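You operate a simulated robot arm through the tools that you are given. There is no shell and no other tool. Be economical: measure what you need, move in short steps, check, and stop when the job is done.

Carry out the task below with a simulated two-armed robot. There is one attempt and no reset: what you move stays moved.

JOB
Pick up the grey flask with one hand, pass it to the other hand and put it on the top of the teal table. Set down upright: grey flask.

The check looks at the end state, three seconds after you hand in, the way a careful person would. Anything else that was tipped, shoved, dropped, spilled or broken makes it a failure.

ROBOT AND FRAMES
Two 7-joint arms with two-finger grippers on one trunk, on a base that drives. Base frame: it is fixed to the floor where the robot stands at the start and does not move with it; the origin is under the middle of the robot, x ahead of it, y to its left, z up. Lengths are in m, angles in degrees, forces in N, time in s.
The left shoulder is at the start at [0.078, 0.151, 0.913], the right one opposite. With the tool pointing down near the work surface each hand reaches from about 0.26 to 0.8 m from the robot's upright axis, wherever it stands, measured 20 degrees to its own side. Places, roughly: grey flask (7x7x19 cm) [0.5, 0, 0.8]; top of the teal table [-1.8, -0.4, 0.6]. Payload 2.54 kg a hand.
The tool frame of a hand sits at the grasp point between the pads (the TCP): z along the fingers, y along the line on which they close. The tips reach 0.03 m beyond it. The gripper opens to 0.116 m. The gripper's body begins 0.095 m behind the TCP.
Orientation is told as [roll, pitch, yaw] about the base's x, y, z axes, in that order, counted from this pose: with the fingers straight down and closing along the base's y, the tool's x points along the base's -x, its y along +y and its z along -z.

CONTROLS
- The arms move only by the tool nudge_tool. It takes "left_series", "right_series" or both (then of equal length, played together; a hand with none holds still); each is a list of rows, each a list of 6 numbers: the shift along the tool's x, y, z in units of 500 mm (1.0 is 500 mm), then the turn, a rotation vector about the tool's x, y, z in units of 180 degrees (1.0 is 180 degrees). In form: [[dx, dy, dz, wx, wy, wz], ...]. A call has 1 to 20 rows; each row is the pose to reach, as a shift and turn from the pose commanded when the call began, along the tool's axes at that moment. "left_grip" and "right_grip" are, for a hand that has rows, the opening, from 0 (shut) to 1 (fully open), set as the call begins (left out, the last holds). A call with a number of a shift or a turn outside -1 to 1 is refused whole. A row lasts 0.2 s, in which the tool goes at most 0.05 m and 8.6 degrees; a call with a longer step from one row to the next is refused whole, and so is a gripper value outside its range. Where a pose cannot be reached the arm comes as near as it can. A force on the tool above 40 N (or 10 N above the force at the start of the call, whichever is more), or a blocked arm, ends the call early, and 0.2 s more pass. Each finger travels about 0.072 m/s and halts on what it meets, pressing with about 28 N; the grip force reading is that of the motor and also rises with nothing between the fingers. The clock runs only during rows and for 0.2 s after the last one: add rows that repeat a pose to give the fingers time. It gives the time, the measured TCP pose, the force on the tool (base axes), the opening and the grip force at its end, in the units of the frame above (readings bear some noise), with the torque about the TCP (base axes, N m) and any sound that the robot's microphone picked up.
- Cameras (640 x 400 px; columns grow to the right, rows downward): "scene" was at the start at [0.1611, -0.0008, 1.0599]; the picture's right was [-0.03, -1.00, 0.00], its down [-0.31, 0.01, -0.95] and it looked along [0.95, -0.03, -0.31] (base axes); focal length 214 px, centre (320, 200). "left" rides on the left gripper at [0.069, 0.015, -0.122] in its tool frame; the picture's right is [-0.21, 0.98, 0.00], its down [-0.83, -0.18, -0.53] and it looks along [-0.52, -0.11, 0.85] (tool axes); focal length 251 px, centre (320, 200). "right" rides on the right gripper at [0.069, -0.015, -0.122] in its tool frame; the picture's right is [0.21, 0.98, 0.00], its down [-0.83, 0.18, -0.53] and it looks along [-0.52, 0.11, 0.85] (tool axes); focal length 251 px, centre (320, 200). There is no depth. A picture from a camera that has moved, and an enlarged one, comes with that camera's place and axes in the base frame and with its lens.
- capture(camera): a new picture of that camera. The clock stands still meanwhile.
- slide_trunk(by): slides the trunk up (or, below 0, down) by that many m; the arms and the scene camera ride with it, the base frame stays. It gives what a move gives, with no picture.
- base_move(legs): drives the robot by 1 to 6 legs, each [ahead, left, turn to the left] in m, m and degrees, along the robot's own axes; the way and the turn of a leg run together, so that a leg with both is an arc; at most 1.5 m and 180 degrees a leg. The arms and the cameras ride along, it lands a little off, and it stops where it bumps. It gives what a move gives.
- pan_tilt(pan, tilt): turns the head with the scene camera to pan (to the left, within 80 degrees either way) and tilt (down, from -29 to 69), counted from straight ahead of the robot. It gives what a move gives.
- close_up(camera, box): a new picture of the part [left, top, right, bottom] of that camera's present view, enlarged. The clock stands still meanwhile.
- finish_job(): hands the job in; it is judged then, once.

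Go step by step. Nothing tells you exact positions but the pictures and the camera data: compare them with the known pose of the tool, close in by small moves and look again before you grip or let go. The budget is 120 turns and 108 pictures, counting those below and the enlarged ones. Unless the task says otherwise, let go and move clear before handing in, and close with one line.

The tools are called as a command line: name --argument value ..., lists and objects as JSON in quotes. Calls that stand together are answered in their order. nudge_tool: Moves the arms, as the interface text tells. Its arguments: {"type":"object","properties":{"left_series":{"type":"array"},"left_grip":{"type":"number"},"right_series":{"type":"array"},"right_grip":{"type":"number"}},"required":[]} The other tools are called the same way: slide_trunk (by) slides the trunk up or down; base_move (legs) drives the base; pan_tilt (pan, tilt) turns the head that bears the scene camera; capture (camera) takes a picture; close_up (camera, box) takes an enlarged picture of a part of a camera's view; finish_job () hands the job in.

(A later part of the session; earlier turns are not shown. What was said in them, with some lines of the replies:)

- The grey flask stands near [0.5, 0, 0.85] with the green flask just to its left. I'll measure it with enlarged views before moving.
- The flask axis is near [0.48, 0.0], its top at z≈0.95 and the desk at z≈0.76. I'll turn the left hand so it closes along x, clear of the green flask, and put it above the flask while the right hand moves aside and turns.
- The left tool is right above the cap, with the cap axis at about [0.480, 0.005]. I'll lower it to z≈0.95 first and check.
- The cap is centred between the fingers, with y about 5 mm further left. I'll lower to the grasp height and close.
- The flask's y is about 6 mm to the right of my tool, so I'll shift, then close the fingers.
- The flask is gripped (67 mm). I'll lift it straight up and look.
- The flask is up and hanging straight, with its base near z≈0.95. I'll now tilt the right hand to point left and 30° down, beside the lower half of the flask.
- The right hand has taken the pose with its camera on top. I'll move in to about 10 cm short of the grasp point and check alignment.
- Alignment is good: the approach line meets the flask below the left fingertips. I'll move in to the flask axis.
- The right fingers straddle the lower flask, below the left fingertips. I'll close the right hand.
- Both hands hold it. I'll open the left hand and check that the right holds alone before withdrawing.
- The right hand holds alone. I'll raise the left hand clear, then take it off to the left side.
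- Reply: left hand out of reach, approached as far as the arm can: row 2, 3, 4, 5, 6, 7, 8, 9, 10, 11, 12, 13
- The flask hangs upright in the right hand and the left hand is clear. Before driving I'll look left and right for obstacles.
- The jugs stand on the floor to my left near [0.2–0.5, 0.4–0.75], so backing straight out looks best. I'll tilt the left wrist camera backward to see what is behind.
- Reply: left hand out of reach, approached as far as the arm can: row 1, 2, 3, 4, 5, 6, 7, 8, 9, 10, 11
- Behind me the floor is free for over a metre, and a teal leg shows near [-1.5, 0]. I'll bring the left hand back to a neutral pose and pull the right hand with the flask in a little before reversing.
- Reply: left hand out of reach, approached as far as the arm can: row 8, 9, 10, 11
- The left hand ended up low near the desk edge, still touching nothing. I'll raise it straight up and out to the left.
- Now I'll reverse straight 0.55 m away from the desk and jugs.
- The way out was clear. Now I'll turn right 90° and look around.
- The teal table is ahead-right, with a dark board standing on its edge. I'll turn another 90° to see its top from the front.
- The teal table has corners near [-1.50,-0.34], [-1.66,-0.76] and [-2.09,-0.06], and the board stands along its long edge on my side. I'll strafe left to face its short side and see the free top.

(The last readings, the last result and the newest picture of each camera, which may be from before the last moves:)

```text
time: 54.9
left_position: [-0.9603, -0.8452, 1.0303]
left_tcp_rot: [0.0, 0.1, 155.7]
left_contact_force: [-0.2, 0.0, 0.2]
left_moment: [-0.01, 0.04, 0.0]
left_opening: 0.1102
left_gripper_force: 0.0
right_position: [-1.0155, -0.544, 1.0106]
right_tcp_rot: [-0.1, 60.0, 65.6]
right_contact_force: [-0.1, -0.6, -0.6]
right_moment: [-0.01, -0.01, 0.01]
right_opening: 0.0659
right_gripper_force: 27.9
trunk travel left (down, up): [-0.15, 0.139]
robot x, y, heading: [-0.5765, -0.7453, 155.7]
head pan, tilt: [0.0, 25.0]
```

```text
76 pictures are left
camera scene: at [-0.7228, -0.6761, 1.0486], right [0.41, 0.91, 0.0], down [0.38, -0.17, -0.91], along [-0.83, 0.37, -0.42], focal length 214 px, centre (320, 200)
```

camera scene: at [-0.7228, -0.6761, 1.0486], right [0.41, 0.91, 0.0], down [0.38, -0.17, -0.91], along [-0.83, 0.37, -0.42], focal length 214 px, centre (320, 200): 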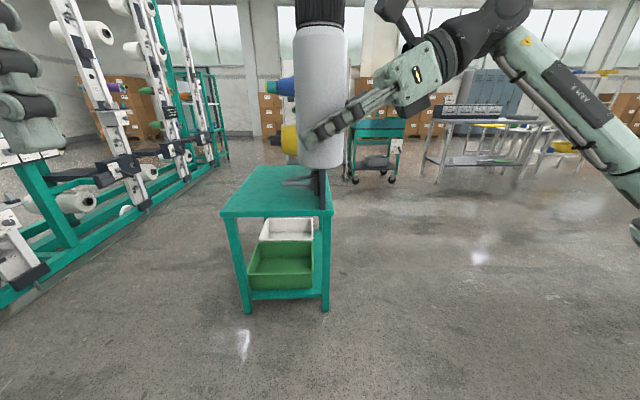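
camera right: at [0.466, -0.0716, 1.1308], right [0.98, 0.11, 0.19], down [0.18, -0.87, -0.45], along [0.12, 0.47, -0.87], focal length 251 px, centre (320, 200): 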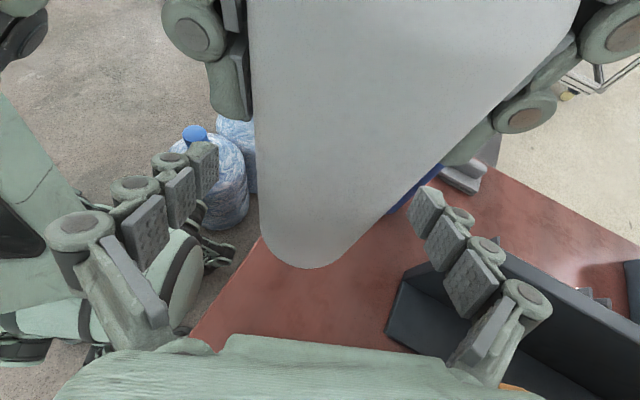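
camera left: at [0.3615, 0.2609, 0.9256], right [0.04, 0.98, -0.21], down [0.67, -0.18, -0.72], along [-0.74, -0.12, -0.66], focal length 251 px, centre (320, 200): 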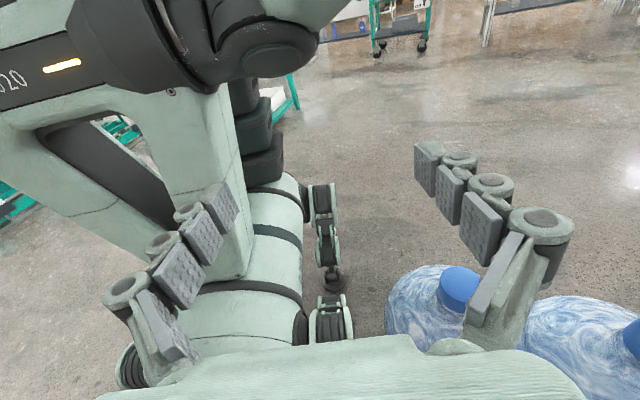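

The teal top is free at its front-left; the board and its feet are on the right side. I aim to set the flask near [-1.67,-0.53], so I'll strafe left and drive most of the way.

base_move --legs '[[0, 0.25, 0], [0.35, 0, 0]]'

pan_tilt --pan 0 --tilt 40

capture --camera "scene"

```text
time: 59.8
left_position: [-1.3843, -0.9323, 1.0292]
left_tcp_rot: [0.0, 0.1, 156.1]
left_contact_force: [-0.9, -0.7, -1.1]
left_moment: [-0.03, -0.01, -0.01]
left_opening: 0.1101
left_gripper_force: 0.1
right_position: [-1.4412, -0.631, 1.0108]
right_tcp_rot: [0.0, 60.0, 66.0]
right_contact_force: [-0.4, -0.4, -0.9]
right_moment: [0.02, 0.01, 0.01]
right_opening: 0.0661
right_gripper_force: 28.3
trunk travel left (down, up): [-0.15, 0.139]
robot x, y, heading: [-1.0006, -0.8283, 156.4]
head pan, tilt: [0.0, 25.0]
```

```text
time: 60.6
left_position: [-1.3854, -0.9324, 1.029]
left_tcp_rot: [0.0, 0.0, 156.1]
left_contact_force: [0.4, -0.1, 0.3]
left_moment: [0.03, -0.02, 0.03]
left_opening: 0.1102
left_gripper_force: 0.0
right_position: [-1.4419, -0.6322, 1.011]
right_tcp_rot: [0.0, 60.0, 66.1]
right_contact_force: [-1.0, -0.2, -0.5]
right_moment: [0.0, -0.02, -0.02]
right_opening: 0.0661
right_gripper_force: 28.2
trunk travel left (down, up): [-0.15, 0.139]
robot x, y, heading: [-1.0026, -0.8244, 155.8]
head pan, tilt: [0.0, 40.0]
```

```text
75 pictures are left
camera scene: at [-1.1414, -0.7633, 1.0253], right [0.41, 0.91, 0.0], down [0.59, -0.26, -0.77], along [-0.7, 0.31, -0.64], focal length 214 px, centre (320, 200)
```

scene: 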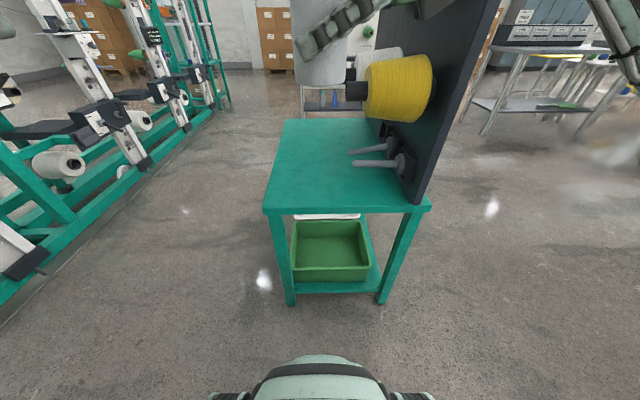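

The board runs along the whole right side of the table, so my right forearm must come from the front. I'll rotate the right hand 60° clockwise about the flask's vertical axis here, in free space.

nudge_tool --right_series '[[0, 0, 0, -0.0361, 0, 0.0208], [0, 0, 0, -0.0722, 0, 0.0417], [0, 0, 0, -0.1083, 0, 0.0625], [0, 0, 0, -0.1443, 0, 0.0833], [0, 0, 0, -0.1804, 0, 0.1042], [0, 0, 0, -0.2165, 0, 0.125], [0, 0, 0, -0.2526, 0, 0.1458], [0, 0, 0, -0.2887, 0, 0.1667], [0, 0, 0, -0.2887, 0, 0.1667]]'

pan_tilt --pan 0 --tilt 20

capture --camera "scene"

```text
time: 62.6
left_position: [-1.3834, -0.9322, 1.0289]
left_tcp_rot: [-0.1, 0.1, 156.0]
left_contact_force: [-0.2, -0.1, 0.4]
left_moment: [-0.01, -0.02, 0.02]
left_opening: 0.1101
left_gripper_force: 0.1
right_position: [-1.442, -0.6316, 1.0103]
right_tcp_rot: [-0.1, 60.0, 5.8]
right_contact_force: [0.4, 0.6, -1.1]
right_moment: [0.02, 0.0, -0.01]
right_opening: 0.066
right_gripper_force: 27.7
trunk travel left (down, up): [-0.15, 0.139]
robot x, y, heading: [-1.0, -0.8287, 156.1]
head pan, tilt: [0.0, 40.0]
```

```text
time: 63.4
left_position: [-1.3839, -0.9321, 1.03]
left_tcp_rot: [-0.1, 0.1, 156.1]
left_contact_force: [-0.7, -0.6, 0.1]
left_moment: [-0.02, 0.0, 0.05]
left_opening: 0.1104
left_gripper_force: 0.0
right_position: [-1.4405, -0.6323, 1.0101]
right_tcp_rot: [0.0, 60.0, 5.9]
right_contact_force: [-0.6, 0.0, 0.6]
right_moment: [0.0, 0.05, 0.0]
right_opening: 0.0663
right_gripper_force: 28.0
trunk travel left (down, up): [-0.15, 0.139]
robot x, y, heading: [-1.0004, -0.8284, 156.3]
head pan, tilt: [0.0, 20.0]
```

```text
74 pictures are left
camera scene: at [-1.1488, -0.7601, 1.0566], right [0.41, 0.91, 0.0], down [0.31, -0.14, -0.94], along [-0.86, 0.38, -0.34], focal length 214 px, centre (320, 200)
```

scene: 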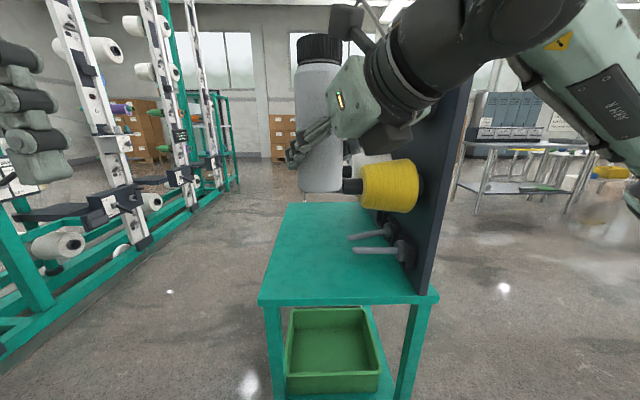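

The hand now comes from the front with the flask upright. I'll lower it about 22 cm here in front of the table, then inspect the gap to the table top.

nudge_tool --right_series '[[-0.0635, 0, 0.0367, 0, 0, 0], [-0.127, 0, 0.0733, 0, 0, 0], [-0.1905, 0, 0.11, 0, 0, 0], [-0.254, 0, 0.1467, 0, 0, 0], [-0.3175, 0, 0.1833, 0, 0, 0], [-0.381, 0, 0.22, 0, 0, 0], [-0.381, 0, 0.22, 0, 0, 0]]'

capture --camera "scene"

capture --camera "left"

```text
time: 65.0
left_position: [-1.3841, -0.9322, 1.0295]
left_tcp_rot: [-0.1, 0.1, 156.1]
left_contact_force: [0.1, -0.6, 0.2]
left_moment: [-0.01, 0.02, 0.02]
left_opening: 0.1101
left_gripper_force: 0.2
right_position: [-1.44, -0.6319, 0.7906]
right_tcp_rot: [0.0, 60.1, 6.1]
right_contact_force: [-0.1, 0.3, 0.8]
right_moment: [0.01, -0.04, 0.01]
right_opening: 0.0658
right_gripper_force: 27.6
trunk travel left (down, up): [-0.15, 0.139]
robot x, y, heading: [-0.9995, -0.827, 156.1]
head pan, tilt: [0.0, 20.0]
```

```text
73 pictures are left
camera scene: at [-1.1489, -0.76, 1.0567], right [0.41, 0.91, 0.0], down [0.31, -0.14, -0.94], along [-0.86, 0.38, -0.34], focal length 214 px, centre (320, 200)
```

scene: 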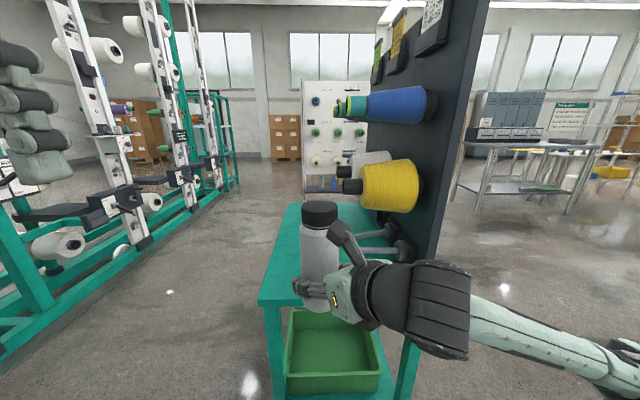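

```text
72 pictures are left
camera left: at [-1.3282, -0.9736, 1.1523], right [-0.59, -0.81, 0.0], down [-0.68, 0.5, 0.53], along [-0.43, 0.32, -0.85], focal length 251 px, centre (320, 200)
```

left: 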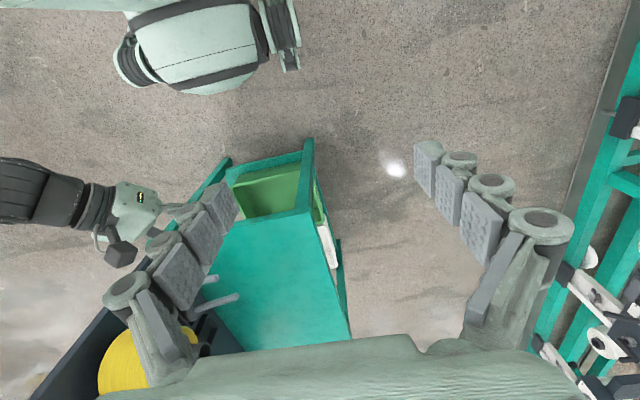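

The flask is now about 13 cm above table height, and the forearm stays in front of the table. I'll drive ahead 0.24 m to bring it over the front-left of the top.

base_move --legs '[[0.24, 0.015, 0]]'

pan_tilt --pan 0 --tilt 40

capture --camera "scene"

capture --camera "left"

capture --camera "right"

```text
time: 66.8
left_position: [-1.6072, -0.8488, 1.0301]
left_tcp_rot: [-0.1, 0.2, 155.9]
left_contact_force: [1.0, -0.5, -0.9]
left_moment: [0.0, 0.0, 0.03]
left_opening: 0.1103
left_gripper_force: 0.0
right_position: [-1.6613, -0.5481, 0.7915]
right_tcp_rot: [-0.1, 60.0, 5.6]
right_contact_force: [-0.8, -0.4, -0.5]
right_moment: [0.0, 0.04, 0.0]
right_opening: 0.0658
right_gripper_force: 27.9
trunk travel left (down, up): [-0.15, 0.139]
robot x, y, heading: [-1.2218, -0.7457, 155.9]
head pan, tilt: [0.0, 20.0]
```

```text
time: 67.6
left_position: [-1.6065, -0.8481, 1.0288]
left_tcp_rot: [-0.1, 0.1, 155.8]
left_contact_force: [-0.2, -0.3, 0.2]
left_moment: [0.0, 0.01, 0.0]
left_opening: 0.1102
left_gripper_force: 0.0
right_position: [-1.6613, -0.5482, 0.7903]
right_tcp_rot: [-0.1, 59.9, 5.7]
right_contact_force: [0.2, -0.1, 0.2]
right_moment: [-0.03, 0.03, 0.02]
right_opening: 0.0659
right_gripper_force: 27.7
trunk travel left (down, up): [-0.15, 0.139]
robot x, y, heading: [-1.2208, -0.7506, 156.1]
head pan, tilt: [0.0, 40.0]
```

```text
71 pictures are left
camera scene: at [-1.3631, -0.6802, 1.0253], right [0.41, 0.91, 0.0], down [0.59, -0.26, -0.77], along [-0.7, 0.31, -0.64], focal length 214 px, centre (320, 200)
```

scene: 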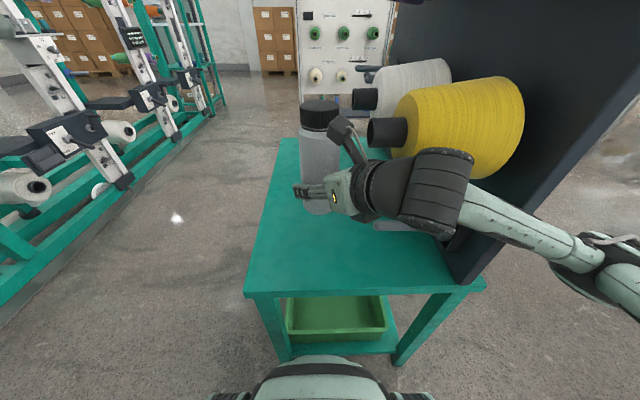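

```text
70 pictures are left
camera left: at [-1.5506, -0.8898, 1.1523], right [-0.6, -0.8, 0.0], down [-0.68, 0.5, 0.53], along [-0.43, 0.32, -0.85], focal length 251 px, centre (320, 200)
```

left: 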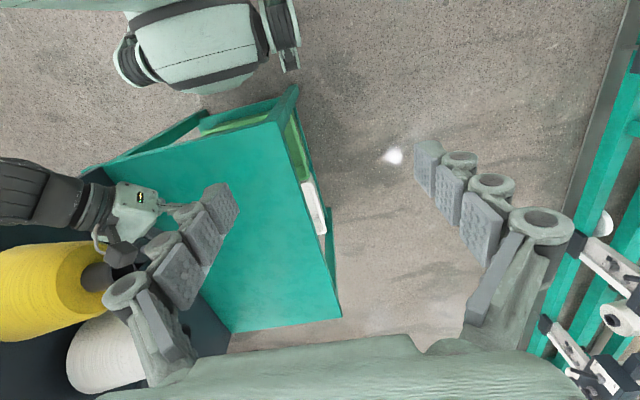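

```text
69 pictures are left
camera right: at [-1.5895, -0.5564, 0.9107], right [-0.21, 0.96, 0.19], down [0.85, 0.27, -0.45], along [-0.48, 0.07, -0.87], focal length 251 px, centre (320, 200)
```

right: 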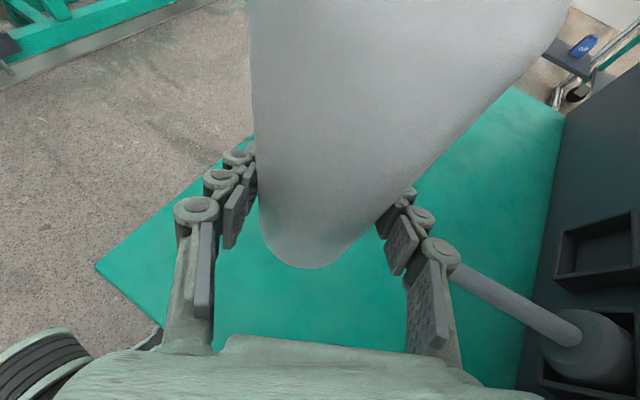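

The flask is over the front-left of the top. A peg on the board is about 12 cm to its right, so I'll shift 2.5 cm left and lower 10 cm.

nudge_tool --right_series '[[0.0125, -0.0433, 0.0217, 0, 0, 0], [-0.0308, -0.0433, 0.0467, 0, 0, 0], [-0.0741, -0.0433, 0.0717, 0, 0, 0], [-0.1174, -0.0433, 0.0967, 0, 0, 0], [-0.1607, -0.0433, 0.1217, 0, 0, 0], [-0.1607, -0.0433, 0.1217, 0, 0, 0]]'

capture --camera "scene"

capture --camera "right"

capture --camera "left"

```text
time: 69.0
left_position: [-1.6027, -0.8475, 1.0305]
left_tcp_rot: [0.1, -0.1, 155.8]
left_contact_force: [0.0, 0.3, -0.4]
left_moment: [-0.02, -0.02, 0.01]
left_opening: 0.1102
left_gripper_force: 0.0
right_position: [-1.6654, -0.5695, 0.7299]
right_tcp_rot: [-0.3, 60.0, 5.4]
right_contact_force: [0.3, 0.1, -0.8]
right_moment: [0.01, 0.02, 0.01]
right_opening: 0.0661
right_gripper_force: 27.9
right hand out of reach, approached as far as the arm can: row 4, 5, 6
trunk travel left (down, up): [-0.15, 0.139]
robot x, y, heading: [-1.2213, -0.7439, 156.1]
head pan, tilt: [0.0, 40.0]
```

```text
68 pictures are left
camera scene: at [-1.3594, -0.6795, 1.0253], right [0.41, 0.91, 0.0], down [0.58, -0.26, -0.77], along [-0.7, 0.31, -0.64], focal length 214 px, centre (320, 200)
```

scene: 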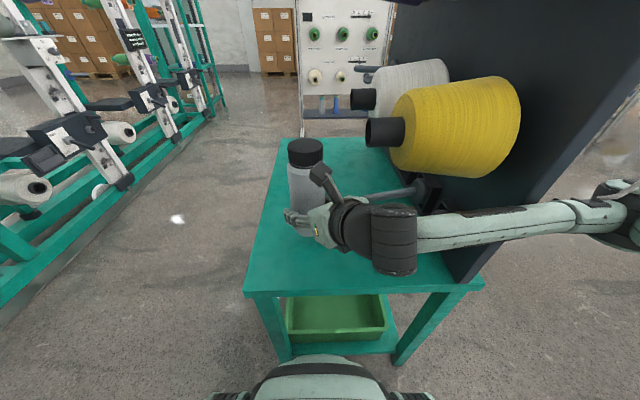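

```text
67 pictures are left
camera right: at [-1.5942, -0.5776, 0.8498], right [-0.2, 0.96, 0.18], down [0.85, 0.27, -0.45], along [-0.48, 0.06, -0.88], focal length 251 px, centre (320, 200)
```

right: 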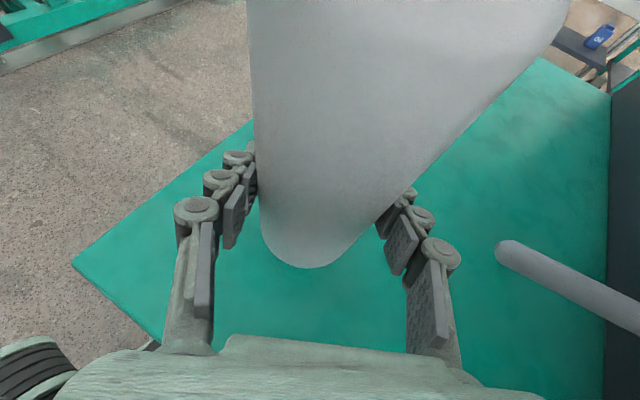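

```text
66 pictures are left
camera left: at [-1.5467, -0.8887, 1.1533], right [-0.6, -0.8, 0.0], down [-0.68, 0.5, 0.54], along [-0.43, 0.32, -0.84], focal length 251 px, centre (320, 200)
```

left: 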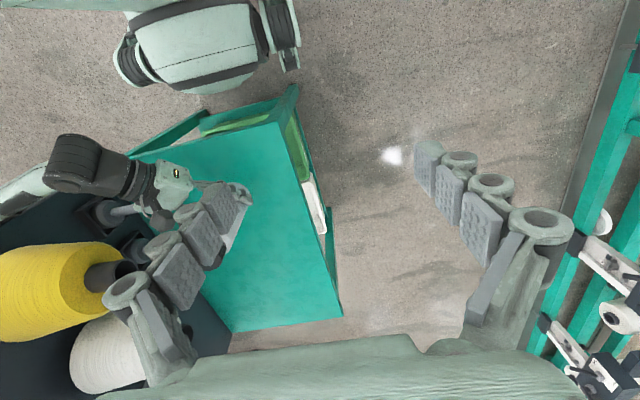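

The arm reached its lower limit at z≈0.73 with the flask still about 7 cm up, so I'll lower the trunk instead, 4 cm first.

slide_trunk --by -0.04

capture --camera "right"

capture --camera "scene"

```text
time: 69.8
left_position: [-1.6006, -0.8489, 0.991]
left_tcp_rot: [0.0, -0.4, 155.9]
left_contact_force: [-0.7, 0.1, 0.2]
left_moment: [-0.01, 0.0, 0.0]
left_opening: 0.1104
left_gripper_force: 0.1
right_position: [-1.6662, -0.5699, 0.6947]
right_tcp_rot: [0.2, 60.3, 5.9]
right_contact_force: [-0.9, -0.3, 0.0]
right_moment: [-0.04, 0.01, 0.0]
right_opening: 0.0663
right_gripper_force: 28.2
trunk travel left (down, up): [-0.11, 0.179]
robot x, y, heading: [-1.2236, -0.746, 156.0]
head pan, tilt: [0.0, 40.0]
```

```text
65 pictures are left
camera right: at [-1.5942, -0.5785, 0.8132], right [-0.2, 0.96, 0.19], down [0.85, 0.27, -0.45], along [-0.49, 0.07, -0.87], focal length 251 px, centre (320, 200)
```

right: 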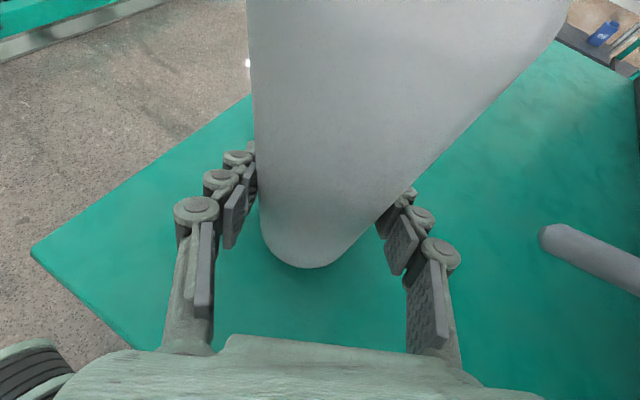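

```text
64 pictures are left
camera scene: at [-1.3583, -0.681, 0.9863], right [0.41, 0.91, 0.0], down [0.58, -0.26, -0.77], along [-0.7, 0.31, -0.64], focal length 214 px, centre (320, 200)
```

scene: 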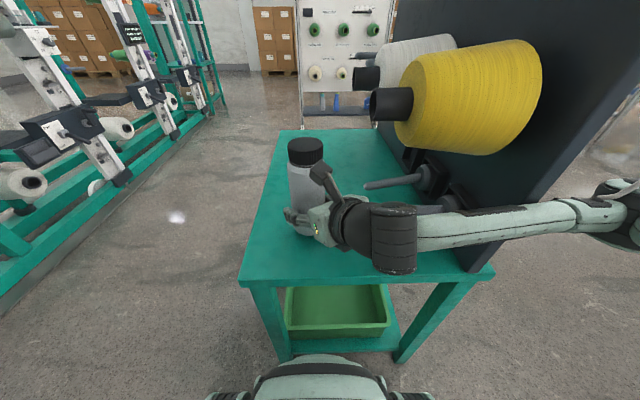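

The flask base should now be about 1–4 cm above the top. I'll go down in small trunk steps watching the force.

slide_trunk --by -0.01

close_up --camera "scene" --box '[240, 120, 400, 280]'

```text
time: 70.4
left_position: [-1.6011, -0.8505, 0.9819]
left_tcp_rot: [0.0, -0.3, 155.9]
left_contact_force: [-0.1, 1.0, 0.8]
left_moment: [0.02, -0.02, -0.04]
left_opening: 0.1103
left_gripper_force: 0.1
right_position: [-1.6668, -0.57, 0.6833]
right_tcp_rot: [0.3, 60.4, 6.0]
right_contact_force: [0.0, 0.2, -1.5]
right_moment: [0.0, 0.0, -0.04]
right_opening: 0.0659
right_gripper_force: 28.1
trunk travel left (down, up): [-0.1, 0.189]
robot x, y, heading: [-1.2238, -0.7444, 155.6]
head pan, tilt: [0.0, 40.0]
```

```text
2.50 times, centred on (320, 200) of scene
camera zoom: at [-1.3581, -0.6815, 0.9763], right [0.41, 0.91, 0.0], down [0.58, -0.26, -0.77], along [-0.7, 0.31, -0.64], focal length 536 px, centre (320, 200)
```

zoom: 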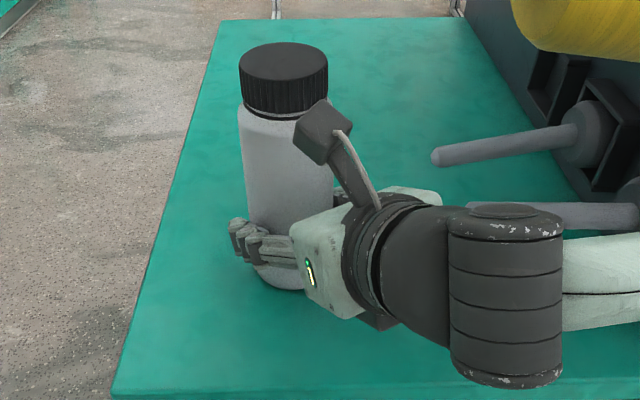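

No contact yet, and the pegs are clear of the hand. I'll continue down in 1 cm steps.

slide_trunk --by -0.01

close_up --camera "right" --box '[200, 180, 420, 320]'

```text
time: 71.0
left_position: [-1.5999, -0.8497, 0.9736]
left_tcp_rot: [0.0, -0.4, 155.9]
left_contact_force: [0.0, 0.9, 0.1]
left_moment: [0.02, 0.03, 0.01]
left_opening: 0.1103
left_gripper_force: 0.1
right_position: [-1.6685, -0.5707, 0.6802]
right_tcp_rot: [0.5, 61.2, 6.1]
right_contact_force: [-5.6, 3.6, 26.0]
right_moment: [0.02, 0.2, 0.16]
right_opening: 0.0663
right_gripper_force: 28.0
trunk travel left (down, up): [-0.09, 0.199]
robot x, y, heading: [-1.225, -0.7448, 155.8]
head pan, tilt: [0.0, 40.0]
```

```text
2.86 times, centred on (310, 250) of right
camera zoom: at [-1.594, -0.579, 0.7986], right [-0.2, 0.96, 0.19], down [0.84, 0.27, -0.47], along [-0.5, 0.07, -0.86], focal length 718 px, centre (349, 57)
```

zoom: 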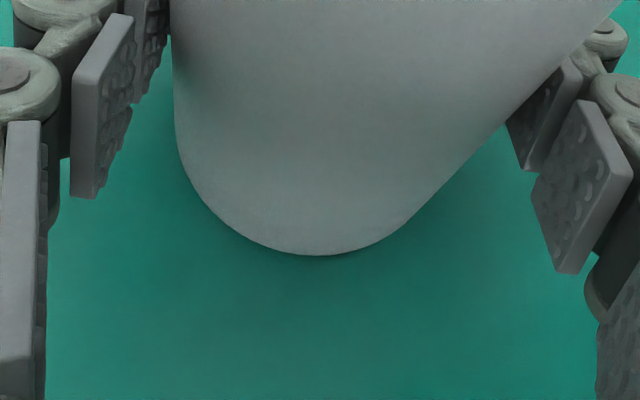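

Contact: 26 N upward with the flask on the table. I'll ease the trunk up a few millimetres to relieve the pressure before releasing.

slide_trunk --by 0.006

close_up --camera "scene" --box '[240, 120, 400, 280]'

```text
time: 71.6
left_position: [-1.6016, -0.8486, 0.9779]
left_tcp_rot: [0.1, -0.4, 155.8]
left_contact_force: [0.5, 0.5, 0.1]
left_moment: [0.01, -0.01, 0.02]
left_opening: 0.1101
left_gripper_force: 0.2
right_position: [-1.6658, -0.5698, 0.6762]
right_tcp_rot: [0.0, 60.3, 5.8]
right_contact_force: [-6.9, 3.5, 21.0]
right_moment: [0.24, 0.32, -0.08]
right_opening: 0.066
right_gripper_force: 27.7
trunk travel left (down, up): [-0.096, 0.193]
robot x, y, heading: [-1.224, -0.7501, 155.5]
head pan, tilt: [0.0, 40.0]
```

```text
2.50 times, centred on (320, 200) of scene
camera zoom: at [-1.358, -0.6805, 0.9713], right [0.41, 0.91, 0.0], down [0.58, -0.26, -0.77], along [-0.7, 0.31, -0.64], focal length 536 px, centre (320, 200)
```

zoom: 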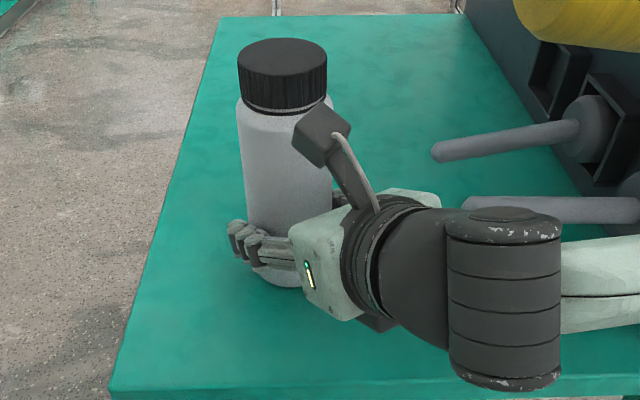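

Still pressing at about 21 N, so I'll ease up another 4 mm.

slide_trunk --by 0.004

```text
time: 72.1
left_position: [-1.6017, -0.8468, 0.9807]
left_tcp_rot: [0.2, -0.2, 155.9]
left_contact_force: [-0.2, -0.6, 0.3]
left_moment: [-0.01, 0.0, -0.01]
left_opening: 0.1103
left_gripper_force: 0.0
right_position: [-1.6647, -0.5708, 0.6783]
right_tcp_rot: [-0.5, 59.8, 5.4]
right_contact_force: [-1.9, -1.2, 3.0]
right_moment: [-0.01, 0.29, 0.07]
right_opening: 0.0661
right_gripper_force: 27.9
trunk travel left (down, up): [-0.1, 0.189]
robot x, y, heading: [-1.2218, -0.7426, 155.8]
head pan, tilt: [0.0, 40.0]
```

The contact is now light (3 N) and the hand is at its grasp tilt, so the flask is upright. I'll open the right hand.

nudge_tool --right_series '[[0, 0, 0, 0, 0, 0], [0, 0, 0, 0, 0, 0], [0, 0, 0, 0, 0, 0]]' --right_grip 0.88

capture --camera "right"

close_up --camera "scene" --box '[240, 120, 400, 280]'

```text
time: 72.9
left_position: [-1.6025, -0.8471, 0.9823]
left_tcp_rot: [0.2, -0.3, 155.8]
left_contact_force: [-0.7, 0.1, 0.4]
left_moment: [0.01, -0.03, -0.02]
left_opening: 0.1105
left_gripper_force: 0.1
right_position: [-1.6661, -0.5711, 0.6784]
right_tcp_rot: [-0.5, 59.8, 5.3]
right_contact_force: [0.4, 0.1, 0.9]
right_moment: [-0.01, 0.01, -0.01]
right_opening: 0.102
right_gripper_force: 0.1
trunk travel left (down, up): [-0.1, 0.189]
robot x, y, heading: [-1.225, -0.7434, 156.1]
head pan, tilt: [0.0, 40.0]
```

```text
60 pictures are left
camera right: at [-1.5939, -0.578, 0.7992], right [-0.21, 0.96, 0.18], down [0.85, 0.27, -0.45], along [-0.48, 0.06, -0.88], focal length 251 px, centre (320, 200)
```

right: 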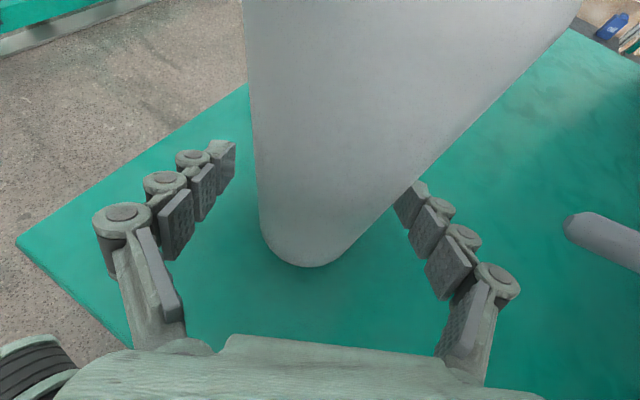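

```text
2.50 times, centred on (320, 200) of scene
camera zoom: at [-1.3588, -0.6788, 0.9758], right [0.41, 0.91, 0.0], down [0.58, -0.26, -0.77], along [-0.7, 0.31, -0.64], focal length 536 px, centre (320, 200)
```

zoom: 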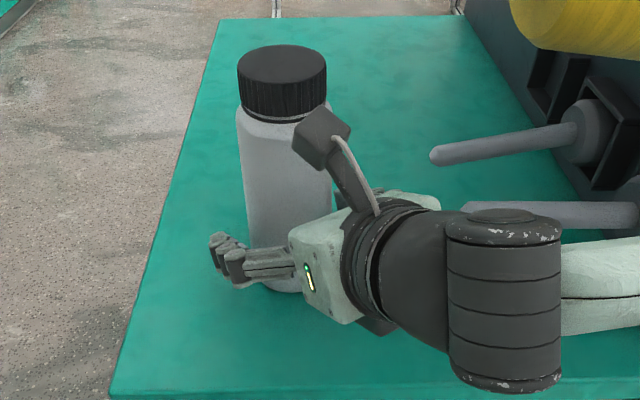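

The flask stands free between open fingers. I'll back the whole robot out along the finger direction, so that nothing brushes the flask.

base_move --legs '[[-0.174, -0.098, 0]]'

capture --camera "scene"

```text
time: 74.5
left_position: [-1.4081, -0.8311, 0.9793]
left_tcp_rot: [-0.1, 0.1, 155.9]
left_contact_force: [-0.4, 0.2, -1.1]
left_moment: [0.02, -0.03, 0.02]
left_opening: 0.1103
left_gripper_force: 0.1
right_position: [-1.4717, -0.5519, 0.6806]
right_tcp_rot: [-0.1, 60.0, 5.8]
right_contact_force: [-0.3, -0.1, -1.1]
right_moment: [-0.04, 0.01, 0.02]
right_opening: 0.102
right_gripper_force: 0.1
trunk travel left (down, up): [-0.1, 0.189]
robot x, y, heading: [-1.0273, -0.7241, 156.2]
head pan, tilt: [0.0, 40.0]
```

```text
58 pictures are left
camera scene: at [-1.1651, -0.662, 0.9753], right [0.41, 0.91, 0.0], down [0.59, -0.26, -0.77], along [-0.7, 0.31, -0.64], focal length 214 px, centre (320, 200)
```

scene: 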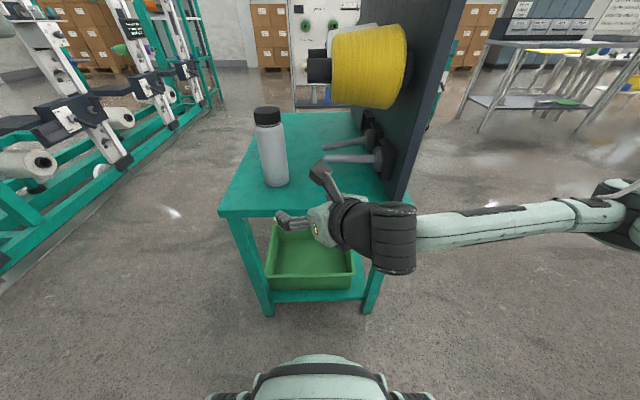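

The flask stands upright on the teal table and everything there is undisturbed. I'll back off a little more and take a last look.

base_move --legs '[[-0.15, 0, 0]]'

close_up --camera "scene" --box '[180, 60, 440, 260]'

```text
time: 75.9
left_position: [-1.2714, -0.8916, 0.9793]
left_tcp_rot: [-0.2, 0.1, 155.9]
left_contact_force: [-0.6, -0.6, 0.7]
left_moment: [0.0, 0.0, -0.04]
left_opening: 0.11
left_gripper_force: 0.0
right_position: [-1.3349, -0.6139, 0.6809]
right_tcp_rot: [-0.1, 60.0, 5.8]
right_contact_force: [-0.4, 0.4, 0.8]
right_moment: [0.0, 0.03, 0.01]
right_opening: 0.102
right_gripper_force: 0.1
trunk travel left (down, up): [-0.1, 0.189]
robot x, y, heading: [-0.8899, -0.7838, 156.0]
head pan, tilt: [0.0, 40.0]
```

```text
2.00 times, centred on (310, 160) of scene
camera zoom: at [-1.0283, -0.7232, 0.9753], right [0.41, 0.91, 0.0], down [0.59, -0.26, -0.77], along [-0.7, 0.31, -0.64], focal length 429 px, centre (340, 280)
```

zoom: 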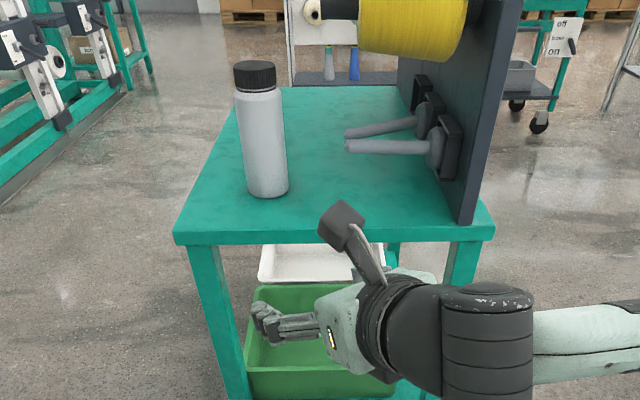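

The grey flask is upright and clear of both hands, so I'm handing in.

finish_job

```text
The job is handed in.
```

The grey flask was picked up with the left hand, passed to the right, and set upright on the teal table; in the last picture it was standing there with both hands clear and nothing around it disturbed.
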